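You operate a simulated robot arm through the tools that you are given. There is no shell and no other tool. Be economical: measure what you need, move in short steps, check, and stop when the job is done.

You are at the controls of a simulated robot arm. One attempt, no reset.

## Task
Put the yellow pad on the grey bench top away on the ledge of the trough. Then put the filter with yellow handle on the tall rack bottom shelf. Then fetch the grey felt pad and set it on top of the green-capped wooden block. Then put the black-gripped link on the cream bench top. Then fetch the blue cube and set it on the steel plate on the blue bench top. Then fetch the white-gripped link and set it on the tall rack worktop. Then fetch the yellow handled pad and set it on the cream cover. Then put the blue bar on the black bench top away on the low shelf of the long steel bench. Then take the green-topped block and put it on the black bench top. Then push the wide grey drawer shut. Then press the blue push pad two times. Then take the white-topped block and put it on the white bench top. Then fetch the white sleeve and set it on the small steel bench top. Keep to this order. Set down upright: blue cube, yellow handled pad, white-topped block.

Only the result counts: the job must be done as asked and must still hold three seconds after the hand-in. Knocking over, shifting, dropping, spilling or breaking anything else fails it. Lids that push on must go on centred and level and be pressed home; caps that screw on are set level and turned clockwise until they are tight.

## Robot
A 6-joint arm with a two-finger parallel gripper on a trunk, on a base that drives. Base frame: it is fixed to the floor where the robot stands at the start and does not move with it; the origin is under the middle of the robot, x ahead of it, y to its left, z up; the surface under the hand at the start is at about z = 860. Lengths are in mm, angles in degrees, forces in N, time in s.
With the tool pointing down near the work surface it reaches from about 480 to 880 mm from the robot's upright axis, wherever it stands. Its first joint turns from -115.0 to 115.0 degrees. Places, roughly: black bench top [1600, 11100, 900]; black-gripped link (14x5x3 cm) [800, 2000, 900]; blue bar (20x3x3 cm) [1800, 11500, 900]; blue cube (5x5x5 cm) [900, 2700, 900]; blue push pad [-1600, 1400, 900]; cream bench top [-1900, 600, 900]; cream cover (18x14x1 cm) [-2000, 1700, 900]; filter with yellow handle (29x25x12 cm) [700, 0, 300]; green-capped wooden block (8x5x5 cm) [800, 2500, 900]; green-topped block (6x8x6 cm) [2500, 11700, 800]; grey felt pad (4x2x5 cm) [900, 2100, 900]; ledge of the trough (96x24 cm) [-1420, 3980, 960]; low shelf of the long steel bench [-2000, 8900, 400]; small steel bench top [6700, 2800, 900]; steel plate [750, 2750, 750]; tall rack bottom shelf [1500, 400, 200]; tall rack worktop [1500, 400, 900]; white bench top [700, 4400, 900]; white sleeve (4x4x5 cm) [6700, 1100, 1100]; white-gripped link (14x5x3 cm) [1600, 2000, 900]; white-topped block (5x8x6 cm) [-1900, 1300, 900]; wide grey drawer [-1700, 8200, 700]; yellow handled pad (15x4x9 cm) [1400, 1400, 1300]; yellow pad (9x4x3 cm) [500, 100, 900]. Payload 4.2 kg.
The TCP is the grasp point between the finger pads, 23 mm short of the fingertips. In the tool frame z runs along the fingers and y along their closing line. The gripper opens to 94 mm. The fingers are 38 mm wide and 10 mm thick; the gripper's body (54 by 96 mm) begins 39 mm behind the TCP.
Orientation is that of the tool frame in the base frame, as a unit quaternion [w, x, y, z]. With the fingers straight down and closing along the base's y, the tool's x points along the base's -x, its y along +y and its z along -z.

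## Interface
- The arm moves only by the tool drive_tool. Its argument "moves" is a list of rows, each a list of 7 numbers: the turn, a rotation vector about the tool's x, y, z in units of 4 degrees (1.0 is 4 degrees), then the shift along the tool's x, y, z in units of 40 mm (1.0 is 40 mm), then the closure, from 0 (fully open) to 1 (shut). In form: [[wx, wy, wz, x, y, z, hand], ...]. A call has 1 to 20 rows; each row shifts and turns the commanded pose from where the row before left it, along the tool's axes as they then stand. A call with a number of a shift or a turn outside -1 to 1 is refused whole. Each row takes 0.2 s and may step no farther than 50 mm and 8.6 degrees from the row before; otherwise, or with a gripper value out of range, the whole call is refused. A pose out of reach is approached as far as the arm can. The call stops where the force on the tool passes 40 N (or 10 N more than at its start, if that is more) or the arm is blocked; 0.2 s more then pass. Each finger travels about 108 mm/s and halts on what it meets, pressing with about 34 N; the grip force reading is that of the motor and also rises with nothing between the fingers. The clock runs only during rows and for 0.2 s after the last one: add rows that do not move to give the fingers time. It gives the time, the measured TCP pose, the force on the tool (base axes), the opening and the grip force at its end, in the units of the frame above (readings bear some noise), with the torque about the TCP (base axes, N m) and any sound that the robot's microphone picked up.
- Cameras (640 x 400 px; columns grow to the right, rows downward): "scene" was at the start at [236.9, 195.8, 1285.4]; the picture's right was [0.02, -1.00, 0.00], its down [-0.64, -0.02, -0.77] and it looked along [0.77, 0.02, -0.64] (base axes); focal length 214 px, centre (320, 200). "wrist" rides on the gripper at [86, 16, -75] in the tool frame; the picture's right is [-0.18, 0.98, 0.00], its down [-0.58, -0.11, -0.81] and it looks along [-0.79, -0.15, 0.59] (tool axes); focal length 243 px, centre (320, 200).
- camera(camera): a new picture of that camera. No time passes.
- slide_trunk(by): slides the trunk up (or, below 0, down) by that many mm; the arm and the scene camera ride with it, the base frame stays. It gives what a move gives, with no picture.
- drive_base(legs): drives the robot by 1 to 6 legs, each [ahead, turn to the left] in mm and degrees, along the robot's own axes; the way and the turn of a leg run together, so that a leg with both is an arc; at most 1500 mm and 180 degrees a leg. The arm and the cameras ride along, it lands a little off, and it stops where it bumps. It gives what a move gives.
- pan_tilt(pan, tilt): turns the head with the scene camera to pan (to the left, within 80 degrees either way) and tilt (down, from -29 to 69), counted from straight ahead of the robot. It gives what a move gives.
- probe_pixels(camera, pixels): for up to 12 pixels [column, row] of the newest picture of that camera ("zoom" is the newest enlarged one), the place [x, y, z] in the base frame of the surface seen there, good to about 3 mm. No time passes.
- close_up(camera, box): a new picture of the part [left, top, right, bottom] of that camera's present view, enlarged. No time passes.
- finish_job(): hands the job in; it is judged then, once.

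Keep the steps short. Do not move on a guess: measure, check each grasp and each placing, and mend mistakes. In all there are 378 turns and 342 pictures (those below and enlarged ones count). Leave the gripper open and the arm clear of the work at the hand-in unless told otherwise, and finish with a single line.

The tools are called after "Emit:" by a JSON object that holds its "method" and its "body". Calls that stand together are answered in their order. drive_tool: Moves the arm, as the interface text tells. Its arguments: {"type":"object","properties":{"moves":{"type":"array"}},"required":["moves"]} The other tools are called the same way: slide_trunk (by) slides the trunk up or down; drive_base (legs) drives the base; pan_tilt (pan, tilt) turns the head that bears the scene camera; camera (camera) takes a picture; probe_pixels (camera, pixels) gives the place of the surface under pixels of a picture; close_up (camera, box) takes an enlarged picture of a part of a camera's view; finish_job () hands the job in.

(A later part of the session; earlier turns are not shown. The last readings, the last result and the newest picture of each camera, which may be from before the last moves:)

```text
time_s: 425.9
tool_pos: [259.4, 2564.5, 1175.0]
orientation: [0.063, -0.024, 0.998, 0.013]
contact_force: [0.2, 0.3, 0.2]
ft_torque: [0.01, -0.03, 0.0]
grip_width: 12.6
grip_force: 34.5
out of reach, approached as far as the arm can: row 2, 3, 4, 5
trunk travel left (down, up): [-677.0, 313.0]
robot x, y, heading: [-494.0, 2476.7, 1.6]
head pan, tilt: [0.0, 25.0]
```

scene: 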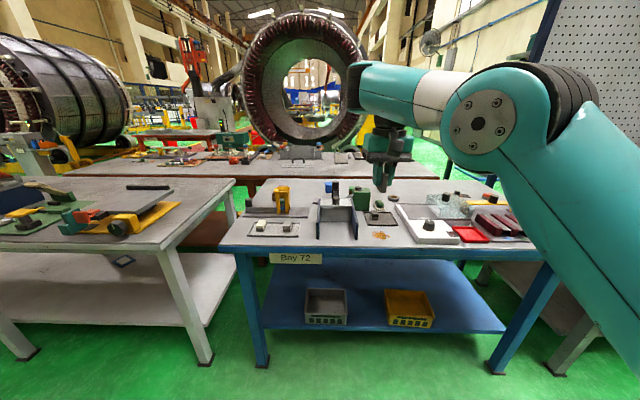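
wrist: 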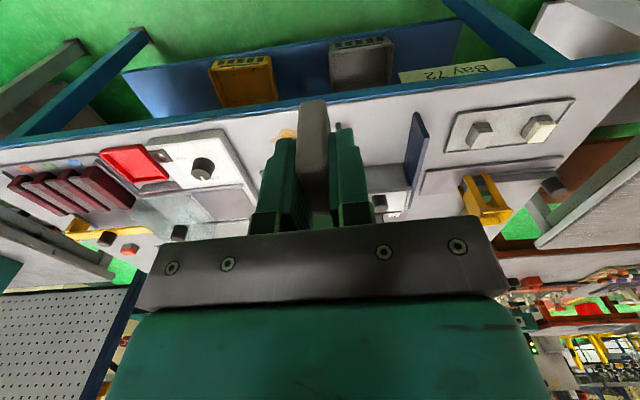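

The wrist pitch is limited to one side, so it isn't in its original wrist state. I'll look at the wrist closely to see how it's folded.

Emit:
{"method": "close_up", "body": {"camera": "scene", "box": [330, 40, 490, 200]}}

Emit:
{"method": "pan_tilt", "body": {"pan": -20, "tilt": 0}}

Emit:
{"method": "camera", "body": {"camera": "scene"}}

```text
2.50 times, centred on (410, 120) of scene
```

zoom: 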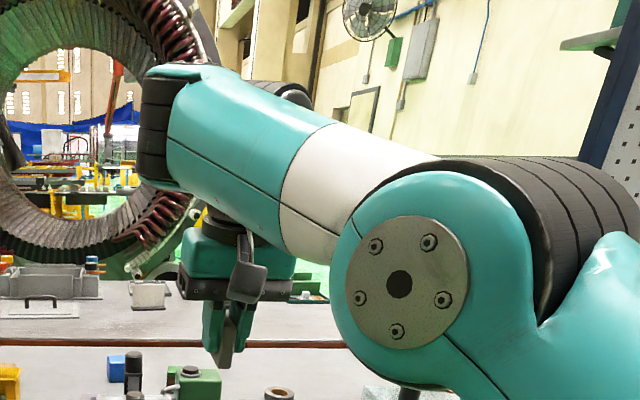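

```text
time_s: 426.8
tool_pos: [258.7, 2564.8, 1176.7]
orientation: [0.063, -0.024, 0.998, 0.012]
contact_force: [-0.5, 0.2, 0.8]
ft_torque: [0.0, 0.03, 0.0]
grip_width: 12.5
grip_force: 33.9
trunk travel left (down, up): [-677.0, 313.0]
robot x, y, heading: [-489.8, 2477.6, 1.5]
head pan, tilt: [-20.0, 0.0]
```

```text
254 pictures are left
```

scene: 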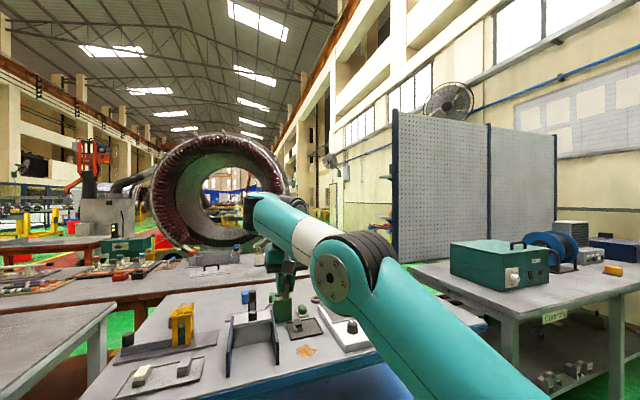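

The wrist rolled over while I stretched the arm upward. I'll retrace that path: a bit further back first, level the tool, go up and in, then out and down along the stretched arc. That should roll it back.

Emit:
{"method": "drive_base", "body": {"legs": [[-200, 0]]}}

Emit:
{"method": "drive_tool", "body": {"moves": [[0, 1, 0, 0, 0, -0.5, 1], [0, 0.8, 0, 0, 0, -0.5, 1], [0, 0, 0, 0.3, 0.2, -0.9, 1], [0, 0, 0, 0.3, 0.2, -0.9, 1], [0, 0, 0, 0.4, 0.2, -0.9, 1], [0, 0, 0, 0.4, 0.2, -0.9, 1], [0, 0, 0, 0, 0, 0, 1]]}}

Emit:
{"method": "drive_tool", "body": {"moves": [[0, 0, 0, -0.9, 0, 0, 1], [0, 0, 0, -0.9, 0, 0, 1], [0, 0, 0, -0.8, 0, 0.4, 1], [0, 0, 0, -0.8, 0, 0.4, 1], [0, 0, 0, -0.6, 0, 0.7, 1], [0, 0, 0, -0.6, 0, 0.7, 1], [0, 0, 0, -0.6, 0, 0.7, 1], [0, 0, 0, -0.6, 0, 0.7, 1], [0, 0, 0, 0, 0, 0, 1]]}}

Emit:
{"method": "pan_tilt", "body": {"pan": -10, "tilt": 15}}

Emit:
{"method": "camera", "body": {"camera": "scene"}}

```text
time_s: 428.4
tool_pos: [56.1, 2555.7, 1175.1]
orientation: [0.062, -0.02, 0.998, 0.013]
contact_force: [-0.7, -0.4, 0.2]
ft_torque: [-0.04, 0.0, 0.0]
grip_width: 12.7
grip_force: 34.2
trunk travel left (down, up): [-677.0, 313.0]
robot x, y, heading: [-700.3, 2473.4, 1.0]
head pan, tilt: [-20.0, 0.0]
```

```text
time_s: 430.1
tool_pos: [-16.9, 2576.1, 1344.9]
orientation: [0.001, -0.02, 1.0, 0.012]
contact_force: [-0.1, -0.1, 0.3]
ft_torque: [0.03, 0.0, 0.0]
grip_width: 12.6
grip_force: 33.7
out of reach, approached as far as the arm can: row 5, 6
trunk travel left (down, up): [-677.0, 313.0]
robot x, y, heading: [-697.5, 2474.9, 1.0]
head pan, tilt: [-20.0, 0.0]
```

```text
time_s: 432.1
tool_pos: [126.4, 2557.2, 1142.1]
orientation: [0.0, -0.02, 1.0, 0.012]
contact_force: [0.3, -1.3, 0.0]
ft_torque: [-0.02, 0.0, 0.01]
grip_width: 12.7
grip_force: 33.8
out of reach, approached as far as the arm can: row 1, 2, 3, 4, 5, 6, 7, 8
trunk travel left (down, up): [-677.0, 313.0]
robot x, y, heading: [-699.2, 2477.1, 0.9]
head pan, tilt: [-20.0, 0.0]
```

```text
time_s: 432.8
tool_pos: [126.2, 2555.0, 1144.0]
orientation: [0.0, -0.02, 1.0, 0.011]
contact_force: [-0.2, 0.7, 0.2]
ft_torque: [0.0, 0.03, 0.01]
grip_width: 12.7
grip_force: 34.3
trunk travel left (down, up): [-677.0, 313.0]
robot x, y, heading: [-700.3, 2474.7, 1.2]
head pan, tilt: [-10.0, 15.0]
```

```text
253 pictures are left
```

scene: 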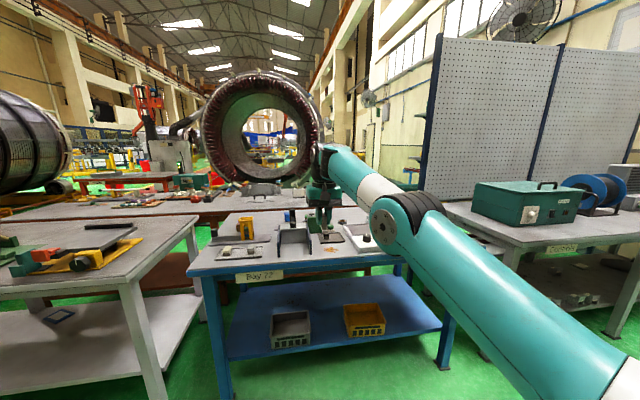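

Emit:
{"method": "close_up", "body": {"camera": "scene", "box": [280, 130, 460, 250]}}

Emit:
{"method": "drive_tool", "body": {"moves": [[0, 0, 0, -0.3, 0, 0.9, 1], [0, 0, 0, -0.3, 0, 0.9, 1], [0, 0, 0, -0.3, 0, 0.9, 1], [0, 0, 0, -0.3, 0, 0.9, 1], [0, 0, 0, -0.3, 0, 0.9, 1], [0, 0, 0, -0.3, 0, 0.9, 1], [0, 0, 0, -0.3, 0, 0.9, 1], [0, 0, 0, -0.2, 0, 0.9, 1], [0, 0, 0, -0.2, 0, 0.9, 1], [0, 0, 0, -0.2, 0, 0.9, 1], [0, 0, 0, -0.2, 0, 0.9, 1], [0, 0, 0, -0.2, 0, 0.9, 1]]}}

Emit:
{"method": "pan_tilt", "body": {"pan": -10, "tilt": 40}}

Emit:
{"method": "camera", "body": {"camera": "scene"}}

```text
3.33 times, centred on (370, 190) of scene
```

zoom: 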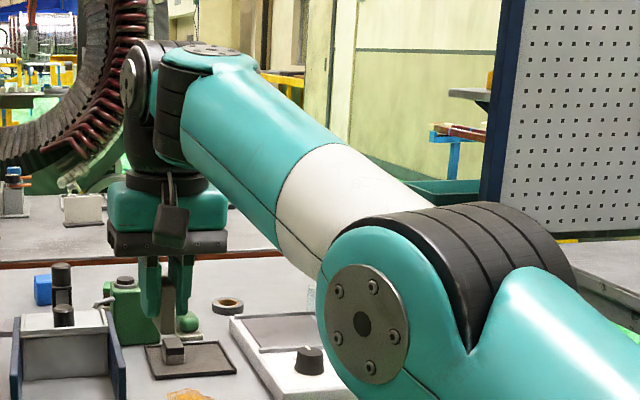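

```text
time_s: 435.4
tool_pos: [160.7, 2518.5, 742.1]
orientation: [0.0, -0.021, 1.0, 0.012]
contact_force: [-0.1, 0.0, 0.7]
ft_torque: [0.03, 0.01, 0.0]
grip_width: 12.7
grip_force: 34.2
out of reach, approached as far as the arm can: row 3, 4, 5, 6, 7, 8, 9, 10, 11, 12
trunk travel left (down, up): [-677.0, 313.0]
robot x, y, heading: [-701.0, 2478.5, 0.9]
head pan, tilt: [-10.0, 15.0]
```

```text
time_s: 436.3
tool_pos: [158.8, 2517.9, 742.3]
orientation: [-0.001, -0.02, 1.0, 0.012]
contact_force: [-0.5, -0.3, 0.3]
ft_torque: [-0.02, 0.02, -0.01]
grip_width: 12.7
grip_force: 34.3
trunk travel left (down, up): [-677.0, 313.0]
robot x, y, heading: [-698.0, 2473.1, 0.9]
head pan, tilt: [-10.0, 40.0]
```

```text
251 pictures are left
```

scene: 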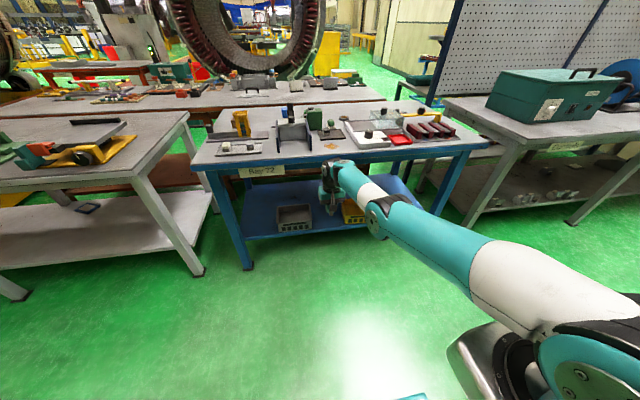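

The hand is back on its original side, and the arm is straight and sloping down. Now I move straight up with a slight inward pull, which should fold the elbow upward.

Emit:
{"method": "drive_tool", "body": {"moves": [[0, 0, 0, 0.1, 0, -0.8, 1], [0, 0, 0, 0.1, 0, -0.8, 1], [0, 0, 0, 0.2, 0, -0.8, 1], [0, 0, 0, 0.3, 0, -0.8, 1], [0, 0, 0, 0.4, 0, -0.6, 1], [0, 0, 0, 0.4, 0, -0.6, 1], [0, 0, 0, 0.5, 0, -0.4, 1], [0, 0, 0, 0.5, 0, -0.4, 1]]}}

Emit:
{"method": "camera", "body": {"camera": "scene"}}

```text
time_s: 438.1
tool_pos: [116.2, 2521.8, 945.9]
orientation: [-0.001, -0.021, 1.0, 0.011]
contact_force: [0.9, 0.2, -0.6]
ft_torque: [0.01, 0.06, -0.03]
grip_width: 12.5
grip_force: 33.8
out of reach, approached as far as the arm can: row 1, 2, 3, 4, 8
trunk travel left (down, up): [-677.0, 313.0]
robot x, y, heading: [-697.3, 2474.2, 1.0]
head pan, tilt: [-10.0, 40.0]
```

```text
250 pictures are left
```

scene: 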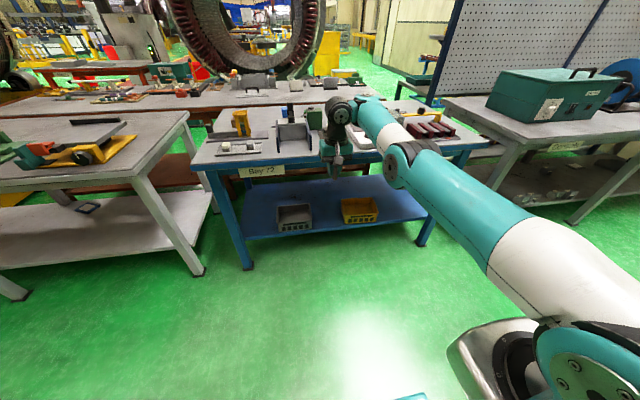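

Emit:
{"method": "probe_pixels", "body": {"camera": "scene", "pixels": [[397, 167], [345, 115], [590, 375], [365, 110], [336, 150], [470, 205], [420, 150]]}}

Emit:
{"method": "close_up", "body": {"camera": "scene", "box": [300, 80, 460, 200]}}

```text
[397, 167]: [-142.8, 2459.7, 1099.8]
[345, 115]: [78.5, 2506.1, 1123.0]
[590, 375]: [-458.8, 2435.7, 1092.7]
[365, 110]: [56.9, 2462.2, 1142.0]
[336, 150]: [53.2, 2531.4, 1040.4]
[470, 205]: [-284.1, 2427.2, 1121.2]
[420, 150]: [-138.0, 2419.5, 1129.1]
```

```text
3.33 times, centred on (380, 140) of scene
```

zoom: 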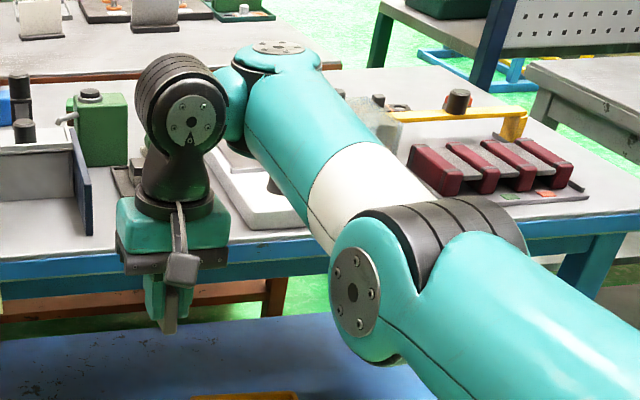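

Now I understand: when the forearm is level, the wrist can swing sideways and lock. I need to stretch out and go well below shoulder height (forearm sloping down), and only there pull inward, so the elbow folds instead.

Emit:
{"method": "drive_tool", "body": {"moves": [[0, 0, 0, -0.5, 0, 0.6, 1], [0, 0, 0, -0.5, 0, 0.6, 1], [0, 0, 0, -0.4, 0, 0.9, 1], [0, 0, 0, -0.3, 0, 0.9, 1], [0, 0, 0, -0.3, 0, 0.9, 1], [0, 0, 0, -0.2, 0, 0.9, 1], [0, 0, 0, -0.1, 0, 0.9, 1], [0, 0, 0, 0, 0, 0.9, 1], [0, 0, 0, 0, 0, 0.9, 1], [0, 0, 0, 0, 0, 0.9, 1], [0, 0, 0, 0, 0, 0.9, 1]]}}

Emit:
{"method": "drive_tool", "body": {"moves": [[0, 0, 0, 0.7, 0, -0.2, 1], [0, 0, 0, 0.7, 0, -0.2, 1], [0, 0, 0, 0.7, 0, -0.2, 1], [0, 0, 0, 0.7, 0, 0, 1], [0, 0, 0, 0.7, 0, 0, 1]]}}

Emit:
{"method": "camera", "body": {"camera": "scene"}}

```text
time_s: 440.5
tool_pos: [116.0, 2508.7, 614.6]
orientation: [0.001, -0.021, 1.0, 0.012]
contact_force: [-0.1, 0.2, -0.7]
ft_torque: [-0.03, 0.0, -0.01]
grip_width: 12.5
grip_force: 33.6
out of reach, approached as far as the arm can: row 4, 5, 6, 7, 8, 9, 10, 11
trunk travel left (down, up): [-677.0, 313.0]
robot x, y, heading: [-700.2, 2476.8, 0.8]
head pan, tilt: [-10.0, 40.0]
```

```text
time_s: 441.7
tool_pos: [-23.3, 2501.3, 637.1]
orientation: [0.001, -0.019, 1.0, 0.012]
contact_force: [-0.1, 0.5, -0.6]
ft_torque: [-0.01, -0.03, 0.0]
grip_width: 12.4
grip_force: 33.8
trunk travel left (down, up): [-677.0, 313.0]
robot x, y, heading: [-698.8, 2475.8, 1.2]
head pan, tilt: [-10.0, 40.0]
```

```text
248 pictures are left
```

scene: 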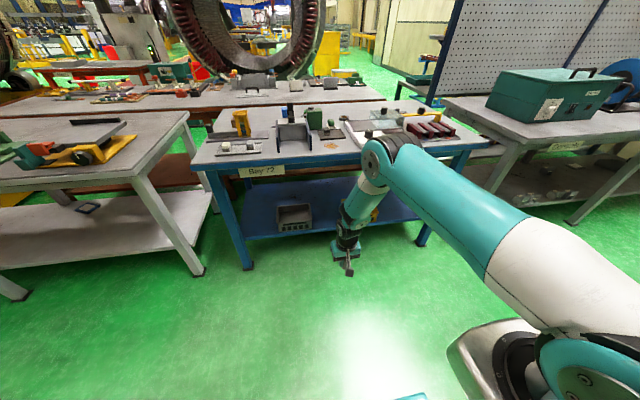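

The elbow is now folded up properly, with no flags. From now on I'll keep the forearm sloping down and lift with the trunk. I turn the hand back to match the block, raise the trunk, and bring the hand up to z≈1060.

Emit:
{"method": "drive_tool", "body": {"moves": [[0, 0, -1, 0, 0, 0, 1], [0, 0, -1, 0, 0, 0, 1], [0, 0, -1, 0, 0, 0, 1], [0, 0, -1, 0, 0, 0, 1], [0, 0, -1, 0, 0, 0, 1], [0, 0, -1, 0, 0, 0, 1], [0, 0, -1, 0, 0, 0, 1], [0, 0, -1, 0, 0, 0, 1], [0, 0, -1, 0, 0, 0, 1], [0, 0, -1, 0, 0, 0, 1], [0, 0, -1, 0, 0, 0, 1], [0, 0, -1, 0, 0, 0, 1], [0, 0, -1, 0, 0, 0, 1], [0, 0, -1, 0, 0, 0, 1], [0, 0, -1, 0, 0, 0, 1], [0, 0, -1, 0, 0, 0, 1], [0, 0, -1, 0, 0, 0, 1], [0, 0, -1, 0, 0, 0, 1], [0, 0, -1, 0, 0, 0, 1], [0, 0, 0, 0, 0, 0, 1]]}}

Emit:
{"method": "slide_trunk", "body": {"by": 310}}

Emit:
{"method": "drive_tool", "body": {"moves": [[0, 0, 0, 0, 0, -0.7, 1], [0, 0, 0, 0, 0, -0.7, 1], [0, 0, 0, 0, 0, -0.7, 1], [0, 0, 0, 0, 0, -0.7, 1], [0, 0, 0, 0, 0, 0, 1]]}}

Emit:
{"method": "drive_base", "body": {"legs": [[745, 0]]}}

Emit:
{"method": "camera", "body": {"camera": "scene"}}

```text
time_s: 445.9
tool_pos: [-23.0, 2502.8, 636.6]
orientation: [0.007, -0.632, 0.775, 0.009]
contact_force: [-0.5, 0.7, 0.5]
ft_torque: [-0.02, 0.03, -0.02]
grip_width: 12.6
grip_force: 33.8
trunk travel left (down, up): [-677.0, 313.0]
robot x, y, heading: [-697.2, 2475.2, 0.7]
head pan, tilt: [-10.0, 40.0]
```

```text
time_s: 449.0
tool_pos: [-23.1, 2501.8, 946.9]
orientation: [0.007, -0.631, 0.776, 0.01]
contact_force: [-0.9, -0.2, 0.2]
ft_torque: [-0.01, -0.02, 0.01]
grip_width: 12.7
grip_force: 34.2
trunk travel left (down, up): [-987.0, 3.0]
robot x, y, heading: [-697.3, 2478.3, 1.1]
head pan, tilt: [-10.0, 40.0]
```

```text
time_s: 450.2
tool_pos: [-23.2, 2501.5, 1059.6]
orientation: [0.007, -0.632, 0.775, 0.009]
contact_force: [-0.8, 0.3, -0.2]
ft_torque: [0.01, -0.03, 0.03]
grip_width: 12.4
grip_force: 34.6
trunk travel left (down, up): [-987.0, 3.0]
robot x, y, heading: [-699.4, 2474.0, 1.3]
head pan, tilt: [-10.0, 40.0]
```

```text
time_s: 454.2
tool_pos: [721.0, 2523.1, 1060.2]
orientation: [0.006, -0.636, 0.772, 0.01]
contact_force: [0.1, -0.3, -0.2]
ft_torque: [0.01, -0.02, 0.02]
grip_width: 12.8
grip_force: 34.3
trunk travel left (down, up): [-987.0, 3.0]
robot x, y, heading: [43.8, 2491.5, 1.3]
head pan, tilt: [-10.0, 40.0]
```

```text
247 pictures are left
```

scene: 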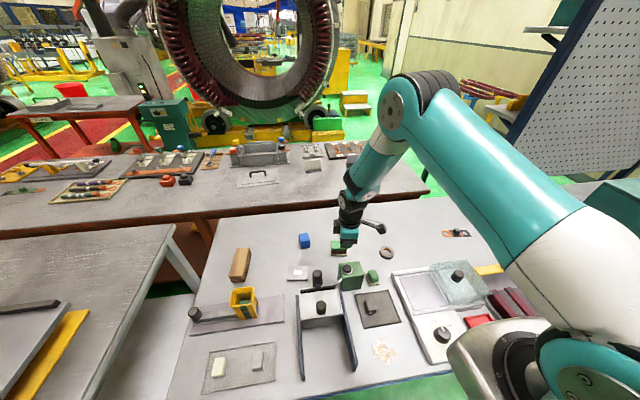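

The hand is at (721,2523,1060). I extend 99 mm over the block, then lower by the trunk to about z 970.

Emit:
{"method": "drive_tool", "body": {"moves": [[0, 0, 0, -0.117, -0.82, 0, 1], [0, 0, 0, -0.117, -0.82, 0, 1], [0, 0, 0, -0.117, -0.82, 0, 1], [0, 0, 0, 0, 0, 0, 1]]}}

Emit:
{"method": "slide_trunk", "body": {"by": -92}}

Emit:
{"method": "camera", "body": {"camera": "wrist"}}

Emit:
{"method": "close_up", "body": {"camera": "scene", "box": [280, 170, 440, 270]}}

```text
time_s: 455.2
tool_pos: [820.7, 2517.1, 1058.1]
orientation: [0.007, -0.636, 0.771, 0.01]
contact_force: [0.4, 0.3, -0.3]
ft_torque: [-0.01, -0.03, 0.0]
grip_width: 12.8
grip_force: 34.1
trunk travel left (down, up): [-987.0, 3.0]
robot x, y, heading: [42.5, 2491.9, 1.5]
head pan, tilt: [-10.0, 40.0]
```

```text
time_s: 456.5
tool_pos: [818.7, 2517.0, 966.4]
orientation: [0.007, -0.635, 0.772, 0.009]
contact_force: [-0.2, -0.1, 0.1]
ft_torque: [-0.01, 0.01, 0.0]
grip_width: 12.9
grip_force: 33.8
trunk travel left (down, up): [-895.0, 95.0]
robot x, y, heading: [45.2, 2492.3, 1.5]
head pan, tilt: [-10.0, 40.0]
```

```text
246 pictures are left
```

wrist: 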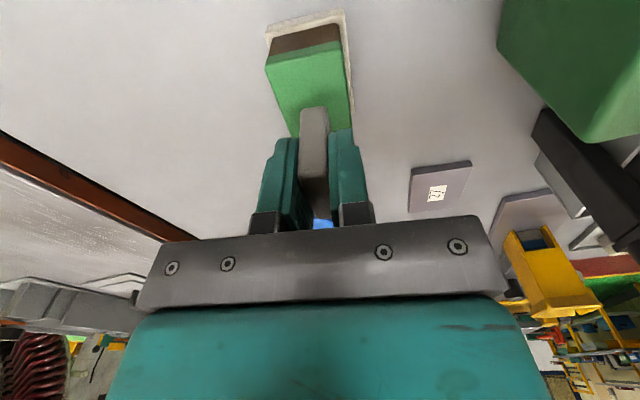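

```text
4.00 times, centred on (360, 220) of scene
```

zoom: 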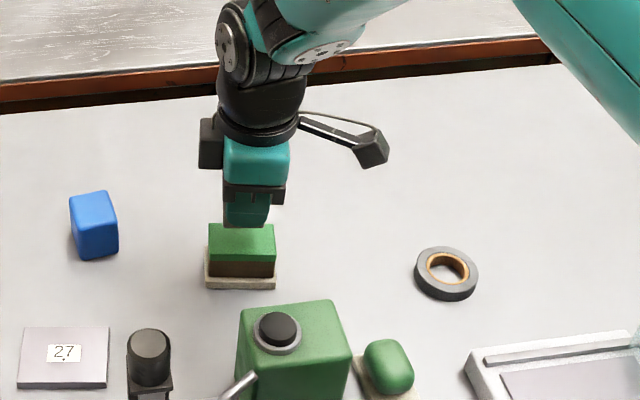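

I'll verify the block top's extents from the wrist view before lowering.

Emit:
{"method": "probe_pixels", "body": {"camera": "wrist", "pixels": [[270, 70], [338, 50], [350, 112], [285, 115], [308, 75], [293, 130]]}}

```text
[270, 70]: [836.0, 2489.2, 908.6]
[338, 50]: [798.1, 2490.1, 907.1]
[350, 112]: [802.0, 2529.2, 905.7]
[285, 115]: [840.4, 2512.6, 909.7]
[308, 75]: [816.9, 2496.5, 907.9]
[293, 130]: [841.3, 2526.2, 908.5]
```

Aligned. I lower the last ~22 mm gently until contact.

Emit:
{"method": "drive_tool", "body": {"moves": [[0, 0, 0, 0, 0, 0.25, 1], [0, 0, 0, 0, 0, 0.15, 1], [0, 0, 0, 0, 0, 0.1, 1], [0, 0, 0, 0, 0, 0.05, 1], [0, 0, 0, 0, 0, 0, 1]]}}

Emit:
{"method": "camera", "body": {"camera": "wrist"}}

```text
time_s: 457.7
tool_pos: [820.0, 2516.9, 944.4]
orientation: [0.008, -0.636, 0.772, 0.009]
contact_force: [-0.8, 0.2, 1.9]
ft_torque: [0.06, -0.02, 0.02]
grip_width: 12.4
grip_force: 34.5
trunk travel left (down, up): [-895.0, 95.0]
robot x, y, heading: [47.1, 2487.6, 1.6]
head pan, tilt: [-10.0, 40.0]
```

```text
244 pictures are left
```

wrist: 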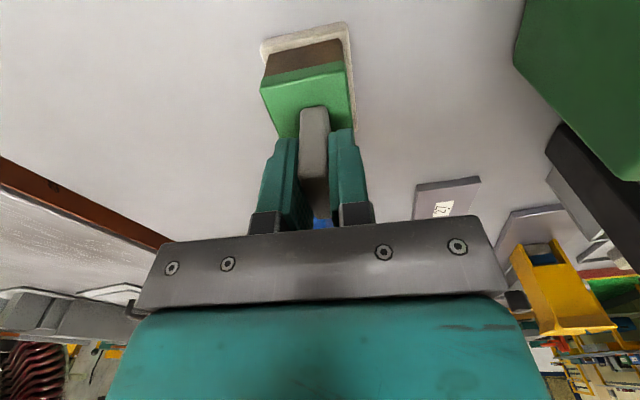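

First touch (about 2 N). I open partway, then lift.

Emit:
{"method": "drive_tool", "body": {"moves": [[0, 0, 0, 0, 0, 0.03, 1], [0, 0, 0, 0, 0, 0, 0.7], [0, 0, 0, 0, 0, 0, 0.6], [0, 0, 0, 0, 0, 0, 0.6], [0, 0, 0, 0, 0, -0.4, 0.6], [0, 0, 0, 0, 0, -0.8, 0.6], [0, 0, 0, 0, 0, -0.8, 0], [0, 0, 0, 0, 0, 0, 0]]}}

Emit:
{"method": "camera", "body": {"camera": "wrist"}}

Emit:
{"method": "close_up", "body": {"camera": "scene", "box": [280, 170, 440, 270]}}

```text
time_s: 459.5
tool_pos: [820.9, 2516.9, 1024.3]
orientation: [0.007, -0.636, 0.772, 0.009]
contact_force: [-0.3, -0.7, -0.2]
ft_torque: [0.01, -0.02, 0.02]
grip_width: 94.4
grip_force: 0.2
trunk travel left (down, up): [-895.0, 95.0]
robot x, y, heading: [48.8, 2496.6, 1.7]
head pan, tilt: [-10.0, 40.0]
```

```text
243 pictures are left
```

wrist: 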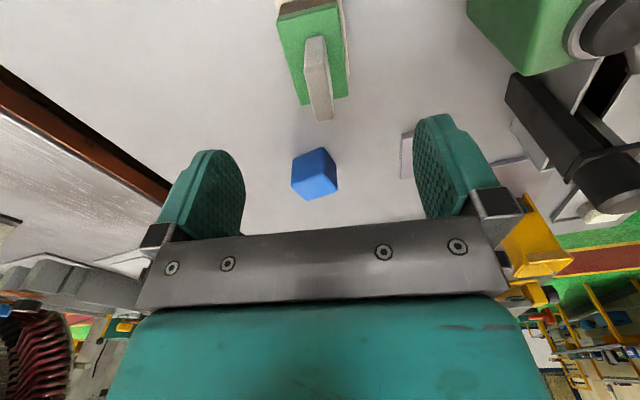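

```text
4.00 times, centred on (360, 220) of scene
```

zoom: 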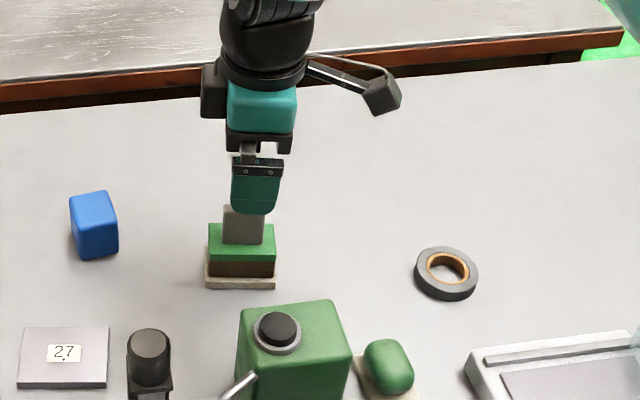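

The felt pad stands on the green cap. Step 4 is the black-gripped link. I level the tool, back off and shift the base to y≈1950.

Emit:
{"method": "drive_tool", "body": {"moves": [[0.06, 0.32, 0, 0, 0, 0, 0], [0, 0, 0, 0, 0, -0.5, 0]]}}

Emit:
{"method": "drive_base", "body": {"legs": [[-450, 0], [0, -91.7], [540, 0], [0, 90], [430, 0]]}}

Emit:
{"method": "camera", "body": {"camera": "scene"}}

Emit:
{"method": "camera", "body": {"camera": "wrist"}}

```text
time_s: 460.1
tool_pos: [820.4, 2515.8, 1042.8]
orientation: [0.0, -0.636, 0.772, 0.0]
contact_force: [0.4, -1.0, -0.3]
ft_torque: [0.0, 0.01, -0.02]
grip_width: 94.4
grip_force: 0.1
trunk travel left (down, up): [-895.0, 95.0]
robot x, y, heading: [44.7, 2488.7, 1.5]
head pan, tilt: [-10.0, 40.0]
```

```text
time_s: 475.4
tool_pos: [814.7, 1930.6, 1043.0]
orientation: [0.0, -0.624, 0.781, 0.0]
contact_force: [-1.2, 0.3, -0.6]
ft_torque: [-0.04, 0.0, -0.03]
grip_width: 93.9
grip_force: 0.0
trunk travel left (down, up): [-895.0, 95.0]
robot x, y, heading: [39.3, 1932.5, 0.2]
head pan, tilt: [-10.0, 40.0]
```

```text
241 pictures are left
```

scene: 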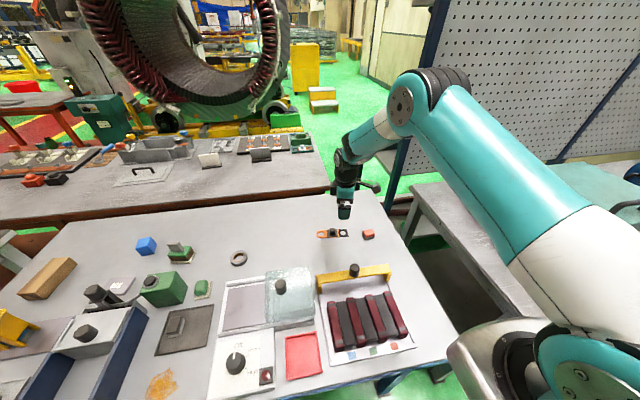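

```text
240 pictures are left
```

wrist: 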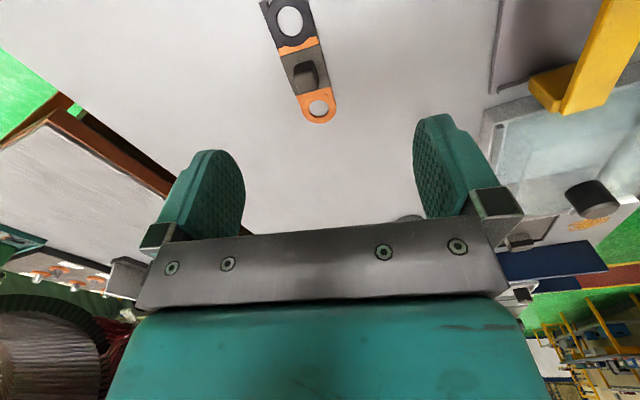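

I'll probe the grip block and the link's two ends in the wrist view.

Emit:
{"method": "probe_pixels", "body": {"camera": "wrist", "pixels": [[306, 80], [292, 70], [318, 70], [300, 62], [312, 90], [295, 48], [318, 120], [268, 10], [310, 10], [290, 92], [326, 85]]}}

Emit:
{"method": "close_up", "body": {"camera": "wrist", "box": [240, 0, 360, 130]}}

```text
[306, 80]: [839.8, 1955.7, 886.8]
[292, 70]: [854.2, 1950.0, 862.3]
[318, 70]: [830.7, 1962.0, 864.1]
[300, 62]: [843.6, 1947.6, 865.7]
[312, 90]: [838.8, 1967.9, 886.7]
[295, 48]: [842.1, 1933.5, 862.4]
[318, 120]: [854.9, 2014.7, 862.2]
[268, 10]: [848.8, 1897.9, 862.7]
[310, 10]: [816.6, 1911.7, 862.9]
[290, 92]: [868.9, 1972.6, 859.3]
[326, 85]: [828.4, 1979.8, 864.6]
```

```text
3.08 times, centred on (300, 65) of wrist
```

zoom: 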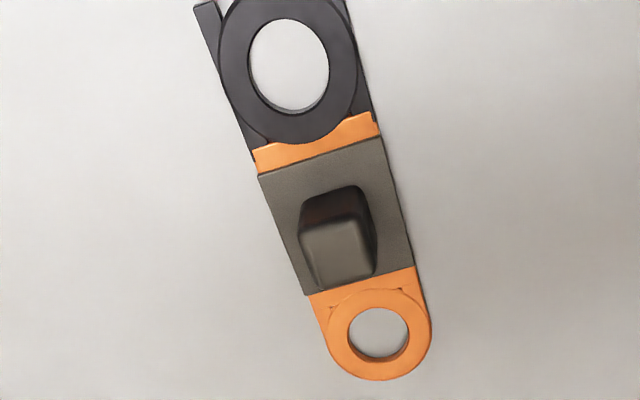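

The link's axis is about 12° off y, which matches the hand's present turn. The grip block's top is at (840,1958), z 887. I move over it and go down to z≈890.

Emit:
{"method": "drive_tool", "body": {"moves": [[0, 0, 0, -0.81, -0.47, 0, 0], [0, 0, 0, 0, 0, 0.9, 0], [0, 0, 0, 0, 0, 0.9, 0], [0, 0, 0, 0, 0, 0.9, 0], [0, 0, 0, 0, 0, 0.6, 0], [0, 0, 0, 0, 0, 0.35, 0], [0, 0, 0, 0, 0, 0, 0]]}}

Emit:
{"method": "camera", "body": {"camera": "wrist"}}

```text
time_s: 477.0
tool_pos: [840.6, 1956.9, 897.8]
orientation: [0.0, -0.624, 0.781, 0.0]
contact_force: [1.2, 0.0, -0.5]
ft_torque: [0.0, -0.01, 0.02]
grip_width: 94.0
grip_force: 0.1
trunk travel left (down, up): [-895.0, 95.0]
robot x, y, heading: [41.7, 1927.6, 0.1]
head pan, tilt: [-10.0, 40.0]
```

```text
238 pictures are left
```

wrist: 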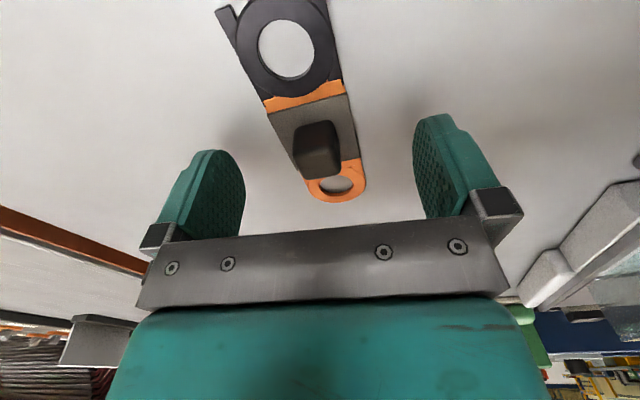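

The block is centred between the fingers. Down 7 mm, close, then lift with the trunk.

Emit:
{"method": "drive_tool", "body": {"moves": [[0, 0, 0, 0, 0, 0.18, 0], [0, 0, 0, 0, 0, 0, 0.4], [0, 0, 0, 0, 0, 0, 0.7], [0, 0, 0, 0, 0, 0, 1], [0, 0, 0, 0, 0, 0, 1], [0, 0, 0, 0, 0, 0, 1], [0, 0, 0, 0, 0, -0.5, 1], [0, 0, 0, 0, 0, -0.8, 1], [0, 0, 0, 0, 0, 0, 1]]}}

Emit:
{"method": "camera", "body": {"camera": "wrist"}}

```text
time_s: 479.0
tool_pos: [838.9, 1958.1, 941.0]
orientation: [0.0, -0.625, 0.781, 0.001]
contact_force: [0.1, -0.1, -0.7]
ft_torque: [0.01, -0.02, 0.03]
grip_width: 21.7
grip_force: 34.3
trunk travel left (down, up): [-895.0, 95.0]
robot x, y, heading: [42.3, 1932.2, -0.3]
head pan, tilt: [-10.0, 40.0]
```

```text
237 pictures are left
```

wrist: 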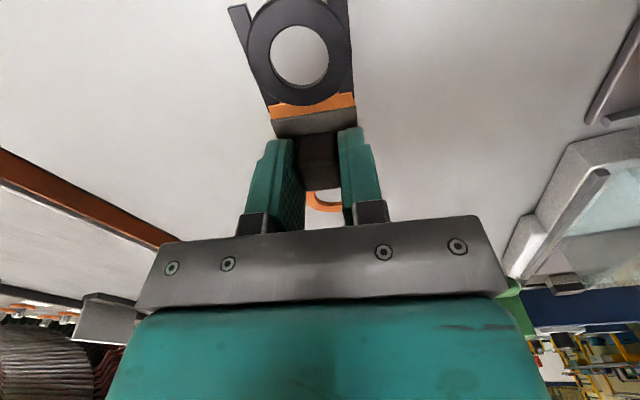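

The link is held (21.7 mm). I raise the trunk and drive to face the cream bench at y≈600.

Emit:
{"method": "slide_trunk", "body": {"by": 90}}

Emit:
{"method": "drive_base", "body": {"legs": [[-480, 0], [0, -90], [1330, 0], [0, -90]]}}

Emit:
{"method": "pan_tilt", "body": {"pan": -10, "tilt": 35}}

Emit:
{"method": "camera", "body": {"camera": "scene"}}

```text
time_s: 480.3
tool_pos: [838.4, 1958.1, 1032.4]
orientation: [0.0, -0.624, 0.782, 0.0]
contact_force: [-0.8, -0.4, -0.5]
ft_torque: [-0.05, 0.0, 0.02]
grip_width: 21.5
grip_force: 34.2
trunk travel left (down, up): [-985.0, 5.0]
robot x, y, heading: [37.0, 1927.5, -0.2]
head pan, tilt: [-10.0, 40.0]
```

```text
time_s: 497.1
tool_pos: [-1216.6, 571.2, 1031.7]
orientation: [0.0, 0.782, 0.624, 0.0]
contact_force: [0.4, -0.1, -0.7]
ft_torque: [0.01, -0.02, -0.01]
grip_width: 21.4
grip_force: 33.8
trunk travel left (down, up): [-985.0, 5.0]
robot x, y, heading: [-418.3, 598.5, 179.5]
head pan, tilt: [-10.0, 40.0]
```

```text
time_s: 497.7
tool_pos: [-1215.5, 572.7, 1032.3]
orientation: [0.0, 0.782, 0.623, 0.0]
contact_force: [0.9, -1.1, -1.2]
ft_torque: [0.01, 0.0, -0.04]
grip_width: 21.5
grip_force: 33.9
trunk travel left (down, up): [-985.0, 5.0]
robot x, y, heading: [-417.7, 600.4, 180.0]
head pan, tilt: [-10.0, 35.0]
```

```text
236 pictures are left
```

scene: 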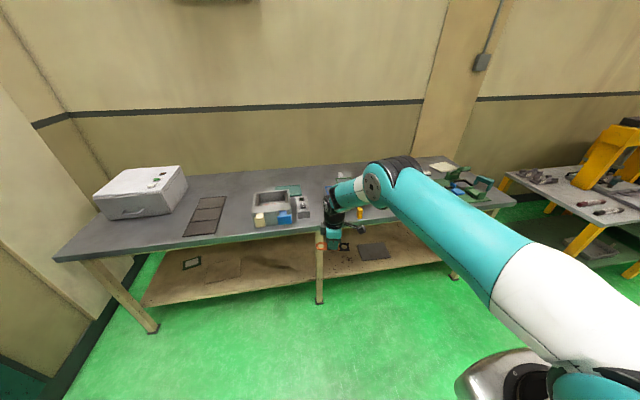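

I'll zoom in on the bench to find a free spot.

Emit:
{"method": "close_up", "body": {"camera": "scene", "box": [160, 150, 400, 270]}}

Emit:
{"method": "probe_pixels", "body": {"camera": "scene", "pixels": [[235, 235], [235, 190], [225, 215], [185, 235], [222, 200], [252, 225], [255, 205], [310, 220], [190, 200], [320, 228], [225, 180], [400, 215]]}}

```text
2.67 times, centred on (280, 210) of scene
```

zoom: 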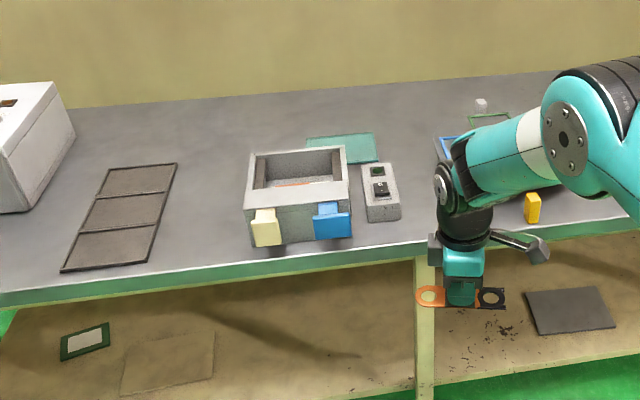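

```text
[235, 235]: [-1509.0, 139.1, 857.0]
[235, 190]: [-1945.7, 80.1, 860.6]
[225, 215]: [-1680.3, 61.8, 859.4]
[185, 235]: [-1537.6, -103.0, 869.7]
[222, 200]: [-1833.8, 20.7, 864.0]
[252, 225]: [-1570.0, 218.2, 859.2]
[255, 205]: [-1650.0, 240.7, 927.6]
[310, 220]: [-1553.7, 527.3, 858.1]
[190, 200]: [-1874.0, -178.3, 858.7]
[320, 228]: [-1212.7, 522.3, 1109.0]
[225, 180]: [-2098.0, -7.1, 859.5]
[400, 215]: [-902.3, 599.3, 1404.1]
```

Bench top is at z≈859. A clear area lies behind the dark panel, at about (-1950, 50). I'll shift the base to y≈75 and drive in with the link at z≈1030.

Emit:
{"method": "drive_base", "body": {"legs": [[0, 90], [530, 0], [0, -90], [720, 0]]}}

Emit:
{"method": "camera", "body": {"camera": "scene"}}

Emit:
{"method": "camera", "body": {"camera": "wrist"}}

```text
time_s: 512.1
tool_pos: [-1943.9, 31.8, 1031.2]
orientation: [0.0, 0.779, 0.627, 0.0]
contact_force: [-0.6, 0.2, -1.4]
ft_torque: [0.03, 0.01, -0.02]
grip_width: 21.5
grip_force: 34.4
trunk travel left (down, up): [-985.0, 5.0]
robot x, y, heading: [-1147.6, 63.7, -180.0]
head pan, tilt: [-10.0, 35.0]
```

```text
234 pictures are left
```

scene: 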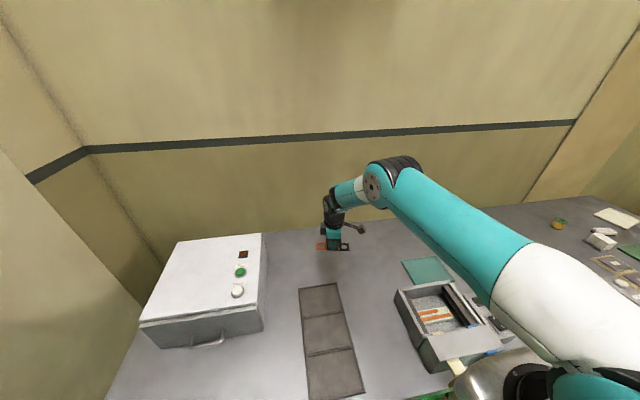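

```text
233 pictures are left
```

wrist: 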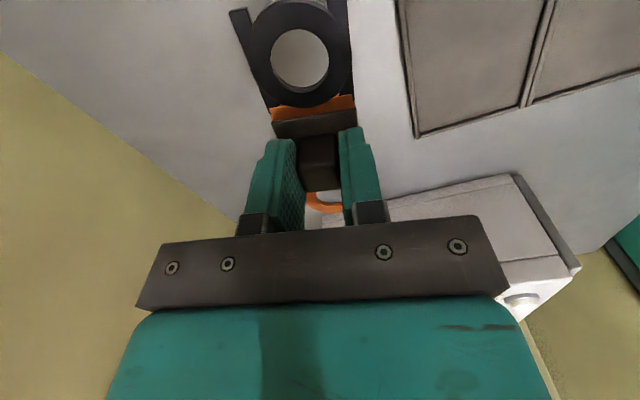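

I'll check clearance from the white box to the link's far end.

Emit:
{"method": "probe_pixels", "body": {"camera": "scene", "pixels": [[262, 235], [264, 300], [300, 290], [335, 284], [300, 250], [350, 260], [322, 245]]}}

```text
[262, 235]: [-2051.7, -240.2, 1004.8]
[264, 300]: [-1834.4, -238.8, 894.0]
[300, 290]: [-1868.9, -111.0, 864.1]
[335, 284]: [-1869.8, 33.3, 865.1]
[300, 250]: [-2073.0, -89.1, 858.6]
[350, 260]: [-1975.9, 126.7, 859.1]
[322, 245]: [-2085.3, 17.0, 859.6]
```

It's clear all round. I lower 135 mm with the trunk, then the last few mm with the arm.

Emit:
{"method": "slide_trunk", "body": {"by": -134}}

Emit:
{"method": "drive_tool", "body": {"moves": [[0, 0, 0, 0, 0, 0.08, 1], [0, 0, 0, 0, 0, 0.05, 1], [0, 0, 0, 0, 0, 0.05, 1], [0, 0, 0, 0, 0, 0, 1]]}}

```text
time_s: 513.7
tool_pos: [-1943.1, 32.3, 897.3]
orientation: [-0.001, 0.78, 0.626, 0.001]
contact_force: [-0.9, -0.3, -0.7]
ft_torque: [0.02, 0.02, 0.01]
grip_width: 21.5
grip_force: 34.1
trunk travel left (down, up): [-851.0, 139.0]
robot x, y, heading: [-1144.2, 64.9, -179.9]
head pan, tilt: [-10.0, 35.0]
```

```text
time_s: 514.7
tool_pos: [-1942.3, 32.8, 889.8]
orientation: [0.0, 0.779, 0.627, 0.0]
contact_force: [-0.3, 0.2, 0.1]
ft_torque: [-0.05, -0.02, -0.03]
grip_width: 21.5
grip_force: 34.4
trunk travel left (down, up): [-851.0, 139.0]
robot x, y, heading: [-1145.1, 65.6, -179.7]
head pan, tilt: [-10.0, 35.0]
```

Almost touching. Another 1–2 mm, open, and lift.

Emit:
{"method": "drive_tool", "body": {"moves": [[0, 0, 0, 0, 0, 0.04, 1], [0, 0, 0, 0, 0, 0, 0.6], [0, 0, 0, 0, 0, 0, 0.4], [0, 0, 0, 0, 0, 0, 0.4], [0, 0, 0, 0, 0, -0.5, 0.4], [0, 0, 0, 0, 0, -0.8, 0.4], [0, 0, 0, 0, 0, -0.8, 0], [0, 0, 0, 0, 0, 0, 0]]}}

Emit:
{"method": "camera", "body": {"camera": "wrist"}}

```text
time_s: 516.5
tool_pos: [-1944.8, 31.8, 973.6]
orientation: [0.0, 0.779, 0.627, 0.002]
contact_force: [-0.1, 0.5, -0.2]
ft_torque: [0.01, 0.0, -0.02]
grip_width: 93.9
grip_force: 0.0
trunk travel left (down, up): [-851.0, 139.0]
robot x, y, heading: [-1142.7, 66.2, -180.0]
head pan, tilt: [-10.0, 35.0]
```

```text
232 pictures are left
```

wrist: 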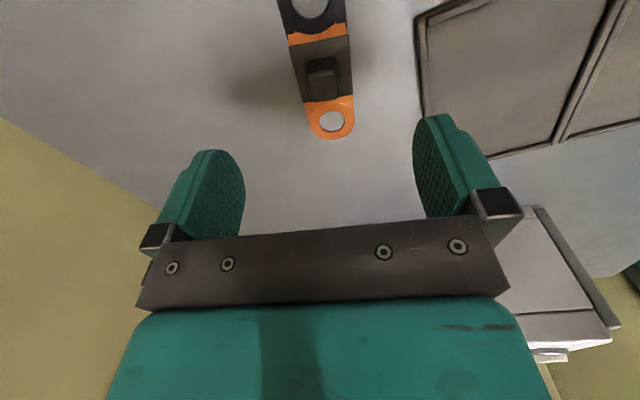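

The link lies flat on the cream bench. Step 5 is the blue cube: I raise the trunk and drive back to the blue bench at y≈2650.

Emit:
{"method": "slide_trunk", "body": {"by": 100}}

Emit:
{"method": "drive_base", "body": {"legs": [[-720, 0], [0, -90], [1500, 0], [1085, 0], [0, -90], [420, 0]]}}

Emit:
{"method": "camera", "body": {"camera": "scene"}}

Emit:
{"method": "camera", "body": {"camera": "wrist"}}

```text
time_s: 517.9
tool_pos: [-1944.9, 32.6, 1071.9]
orientation: [0.0, 0.779, 0.627, 0.0]
contact_force: [1.1, -0.3, -0.5]
ft_torque: [-0.01, 0.0, -0.02]
grip_width: 94.2
grip_force: 0.1
trunk travel left (down, up): [-951.0, 39.0]
robot x, y, heading: [-1145.0, 63.2, -179.8]
head pan, tilt: [-10.0, 35.0]
```

```text
time_s: 543.8
tool_pos: [690.5, 2708.2, 1072.2]
orientation: [0.0, -0.635, 0.773, 0.0]
contact_force: [-0.4, 0.5, 0.4]
ft_torque: [-0.02, -0.01, 0.02]
grip_width: 94.0
grip_force: 0.0
trunk travel left (down, up): [-951.0, 39.0]
robot x, y, heading: [-108.9, 2658.6, 1.2]
head pan, tilt: [-10.0, 35.0]
```

```text
231 pictures are left
```

scene: 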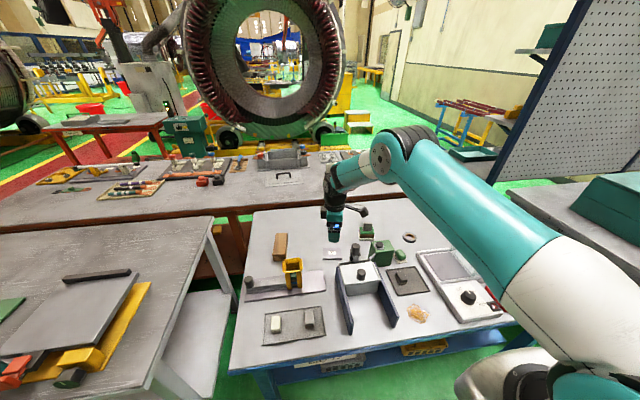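

```text
230 pictures are left
```

wrist: 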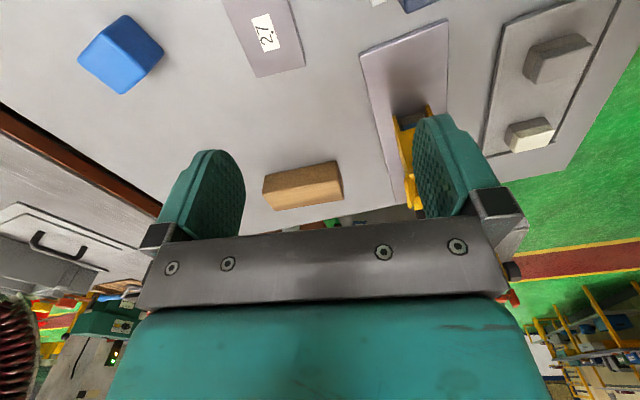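

I'm 155 mm short. First I probe the cube and plate in this good wrist view.

Emit:
{"method": "probe_pixels", "body": {"camera": "wrist", "pixels": [[80, 55], [122, 18], [162, 50], [122, 60], [128, 88], [228, 10], [295, 15], [257, 75], [303, 63], [264, 35], [430, 120], [115, 45]]}}

Emit:
{"method": "drive_base", "body": {"legs": [[150, 0]]}}

Emit:
{"method": "camera", "body": {"camera": "wrist"}}

Emit:
{"method": "close_up", "body": {"camera": "scene", "box": [260, 170, 420, 290]}}

```text
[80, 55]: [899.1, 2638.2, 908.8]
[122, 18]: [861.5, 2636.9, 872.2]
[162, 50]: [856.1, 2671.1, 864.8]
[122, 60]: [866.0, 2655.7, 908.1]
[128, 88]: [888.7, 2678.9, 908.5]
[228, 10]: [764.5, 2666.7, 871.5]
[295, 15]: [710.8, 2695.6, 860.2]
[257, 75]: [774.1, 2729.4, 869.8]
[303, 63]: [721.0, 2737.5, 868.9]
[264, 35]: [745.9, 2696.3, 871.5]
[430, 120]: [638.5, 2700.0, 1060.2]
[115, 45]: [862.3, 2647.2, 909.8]
```

```text
time_s: 545.2
tool_pos: [841.2, 2712.4, 1073.0]
orientation: [0.0, -0.635, 0.772, -0.001]
contact_force: [0.2, 0.6, 0.8]
ft_torque: [-0.03, -0.01, -0.01]
grip_width: 93.7
grip_force: 0.1
trunk travel left (down, up): [-951.0, 39.0]
robot x, y, heading: [43.6, 2665.2, 1.1]
head pan, tilt: [-10.0, 35.0]
```

```text
229 pictures are left
```

wrist: 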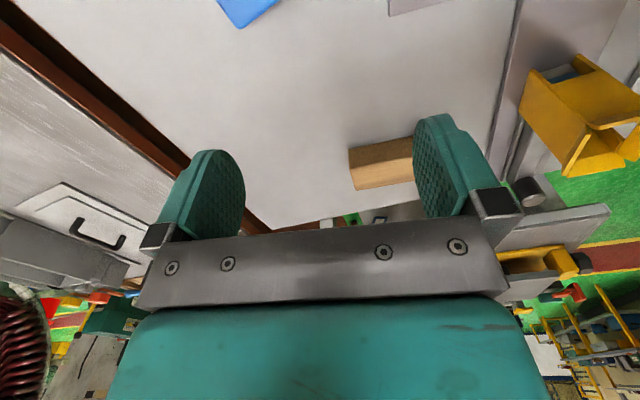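

```text
3.33 times, centred on (340, 230) of scene
```

zoom: 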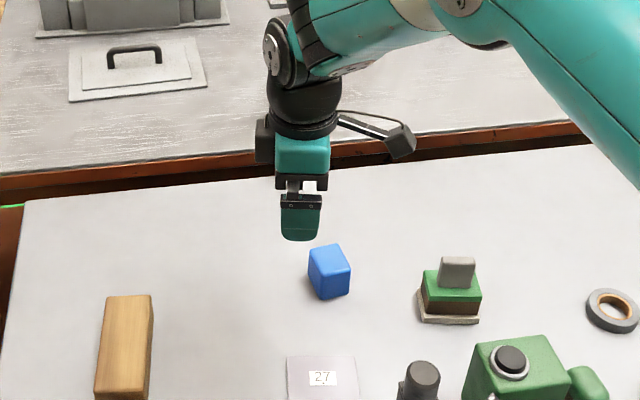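

I need the cube's turn more exactly, so I zoom tightly on it.

Emit:
{"method": "close_up", "body": {"camera": "scene", "box": [325, 230, 357, 255]}}

Emit:
{"method": "probe_pixels", "body": {"camera": "zoom", "pixels": [[160, 160], [310, 110], [400, 200], [240, 260], [270, 180], [200, 210], [350, 150], [325, 230], [230, 135]]}}

```text
16.00 times, centred on (341, 242) of scene
```

zoom: 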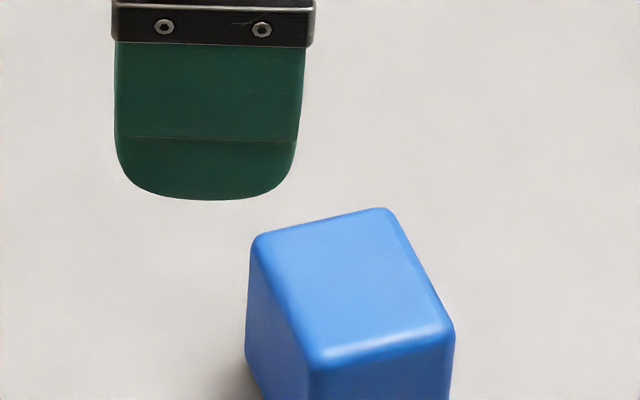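

```text
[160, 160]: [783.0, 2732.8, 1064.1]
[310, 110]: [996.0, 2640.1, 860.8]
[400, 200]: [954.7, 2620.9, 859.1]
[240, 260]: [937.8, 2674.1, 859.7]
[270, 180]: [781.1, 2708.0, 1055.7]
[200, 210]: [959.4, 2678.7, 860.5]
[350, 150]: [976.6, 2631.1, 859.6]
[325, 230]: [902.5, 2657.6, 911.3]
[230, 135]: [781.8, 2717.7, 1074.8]
```

Emit:
{"method": "probe_pixels", "body": {"camera": "zoom", "pixels": [[268, 245], [380, 218], [440, 325], [320, 350], [355, 285]]}}

```text
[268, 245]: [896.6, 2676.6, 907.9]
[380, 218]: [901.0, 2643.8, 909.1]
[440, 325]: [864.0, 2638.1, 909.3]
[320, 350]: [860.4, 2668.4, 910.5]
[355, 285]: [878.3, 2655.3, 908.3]
```

The cube is turned +8° and centred at (880.6, 2657). I turn the hand 19°, shift over it, then lower with the trunk.

Emit:
{"method": "drive_tool", "body": {"moves": [[0, 0, -1, 0, 0, 0, 0], [0, 0, -1, 0, 0, 0, 0], [0, 0, -1, 0, 0, 0, 0], [0, 0, -1, 0, 0, 0, 0], [0, 0, -0.75, 0, 0, 0, 0], [0, 0, 0, 0.5, -0.26, 0, 0], [0, 0, 0, 0.5, -0.26, 0, 0], [0, 0, 0, 0.51, -0.26, 0, 0], [0, 0, 0, 0, 0, 0, 0]]}}

Emit:
{"method": "slide_trunk", "body": {"by": -130}}

Emit:
{"method": "camera", "body": {"camera": "wrist"}}

```text
time_s: 547.2
tool_pos: [881.4, 2655.6, 1071.4]
orientation: [0.0, 0.753, -0.658, 0.0]
contact_force: [0.2, 0.5, 0.3]
ft_torque: [0.01, -0.02, -0.02]
grip_width: 93.8
grip_force: 0.0
trunk travel left (down, up): [-951.0, 39.0]
robot x, y, heading: [41.7, 2662.1, 1.4]
head pan, tilt: [-10.0, 35.0]
```

```text
time_s: 548.8
tool_pos: [880.1, 2656.2, 942.8]
orientation: [0.0, 0.754, -0.657, 0.0]
contact_force: [-0.5, -0.2, -0.1]
ft_torque: [-0.02, -0.03, 0.0]
grip_width: 94.0
grip_force: 0.1
trunk travel left (down, up): [-821.0, 169.0]
robot x, y, heading: [41.7, 2662.6, 1.4]
head pan, tilt: [-10.0, 35.0]
```

```text
226 pictures are left
```

wrist: 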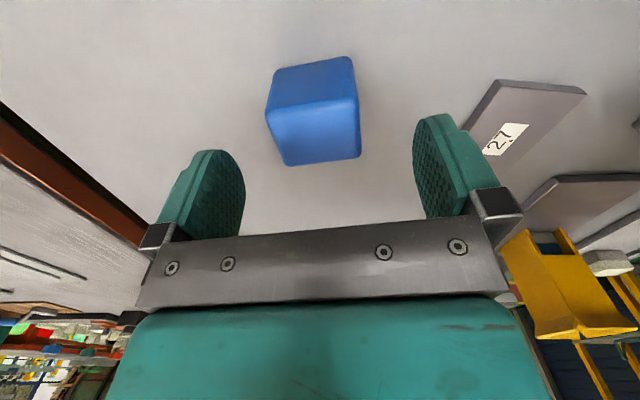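

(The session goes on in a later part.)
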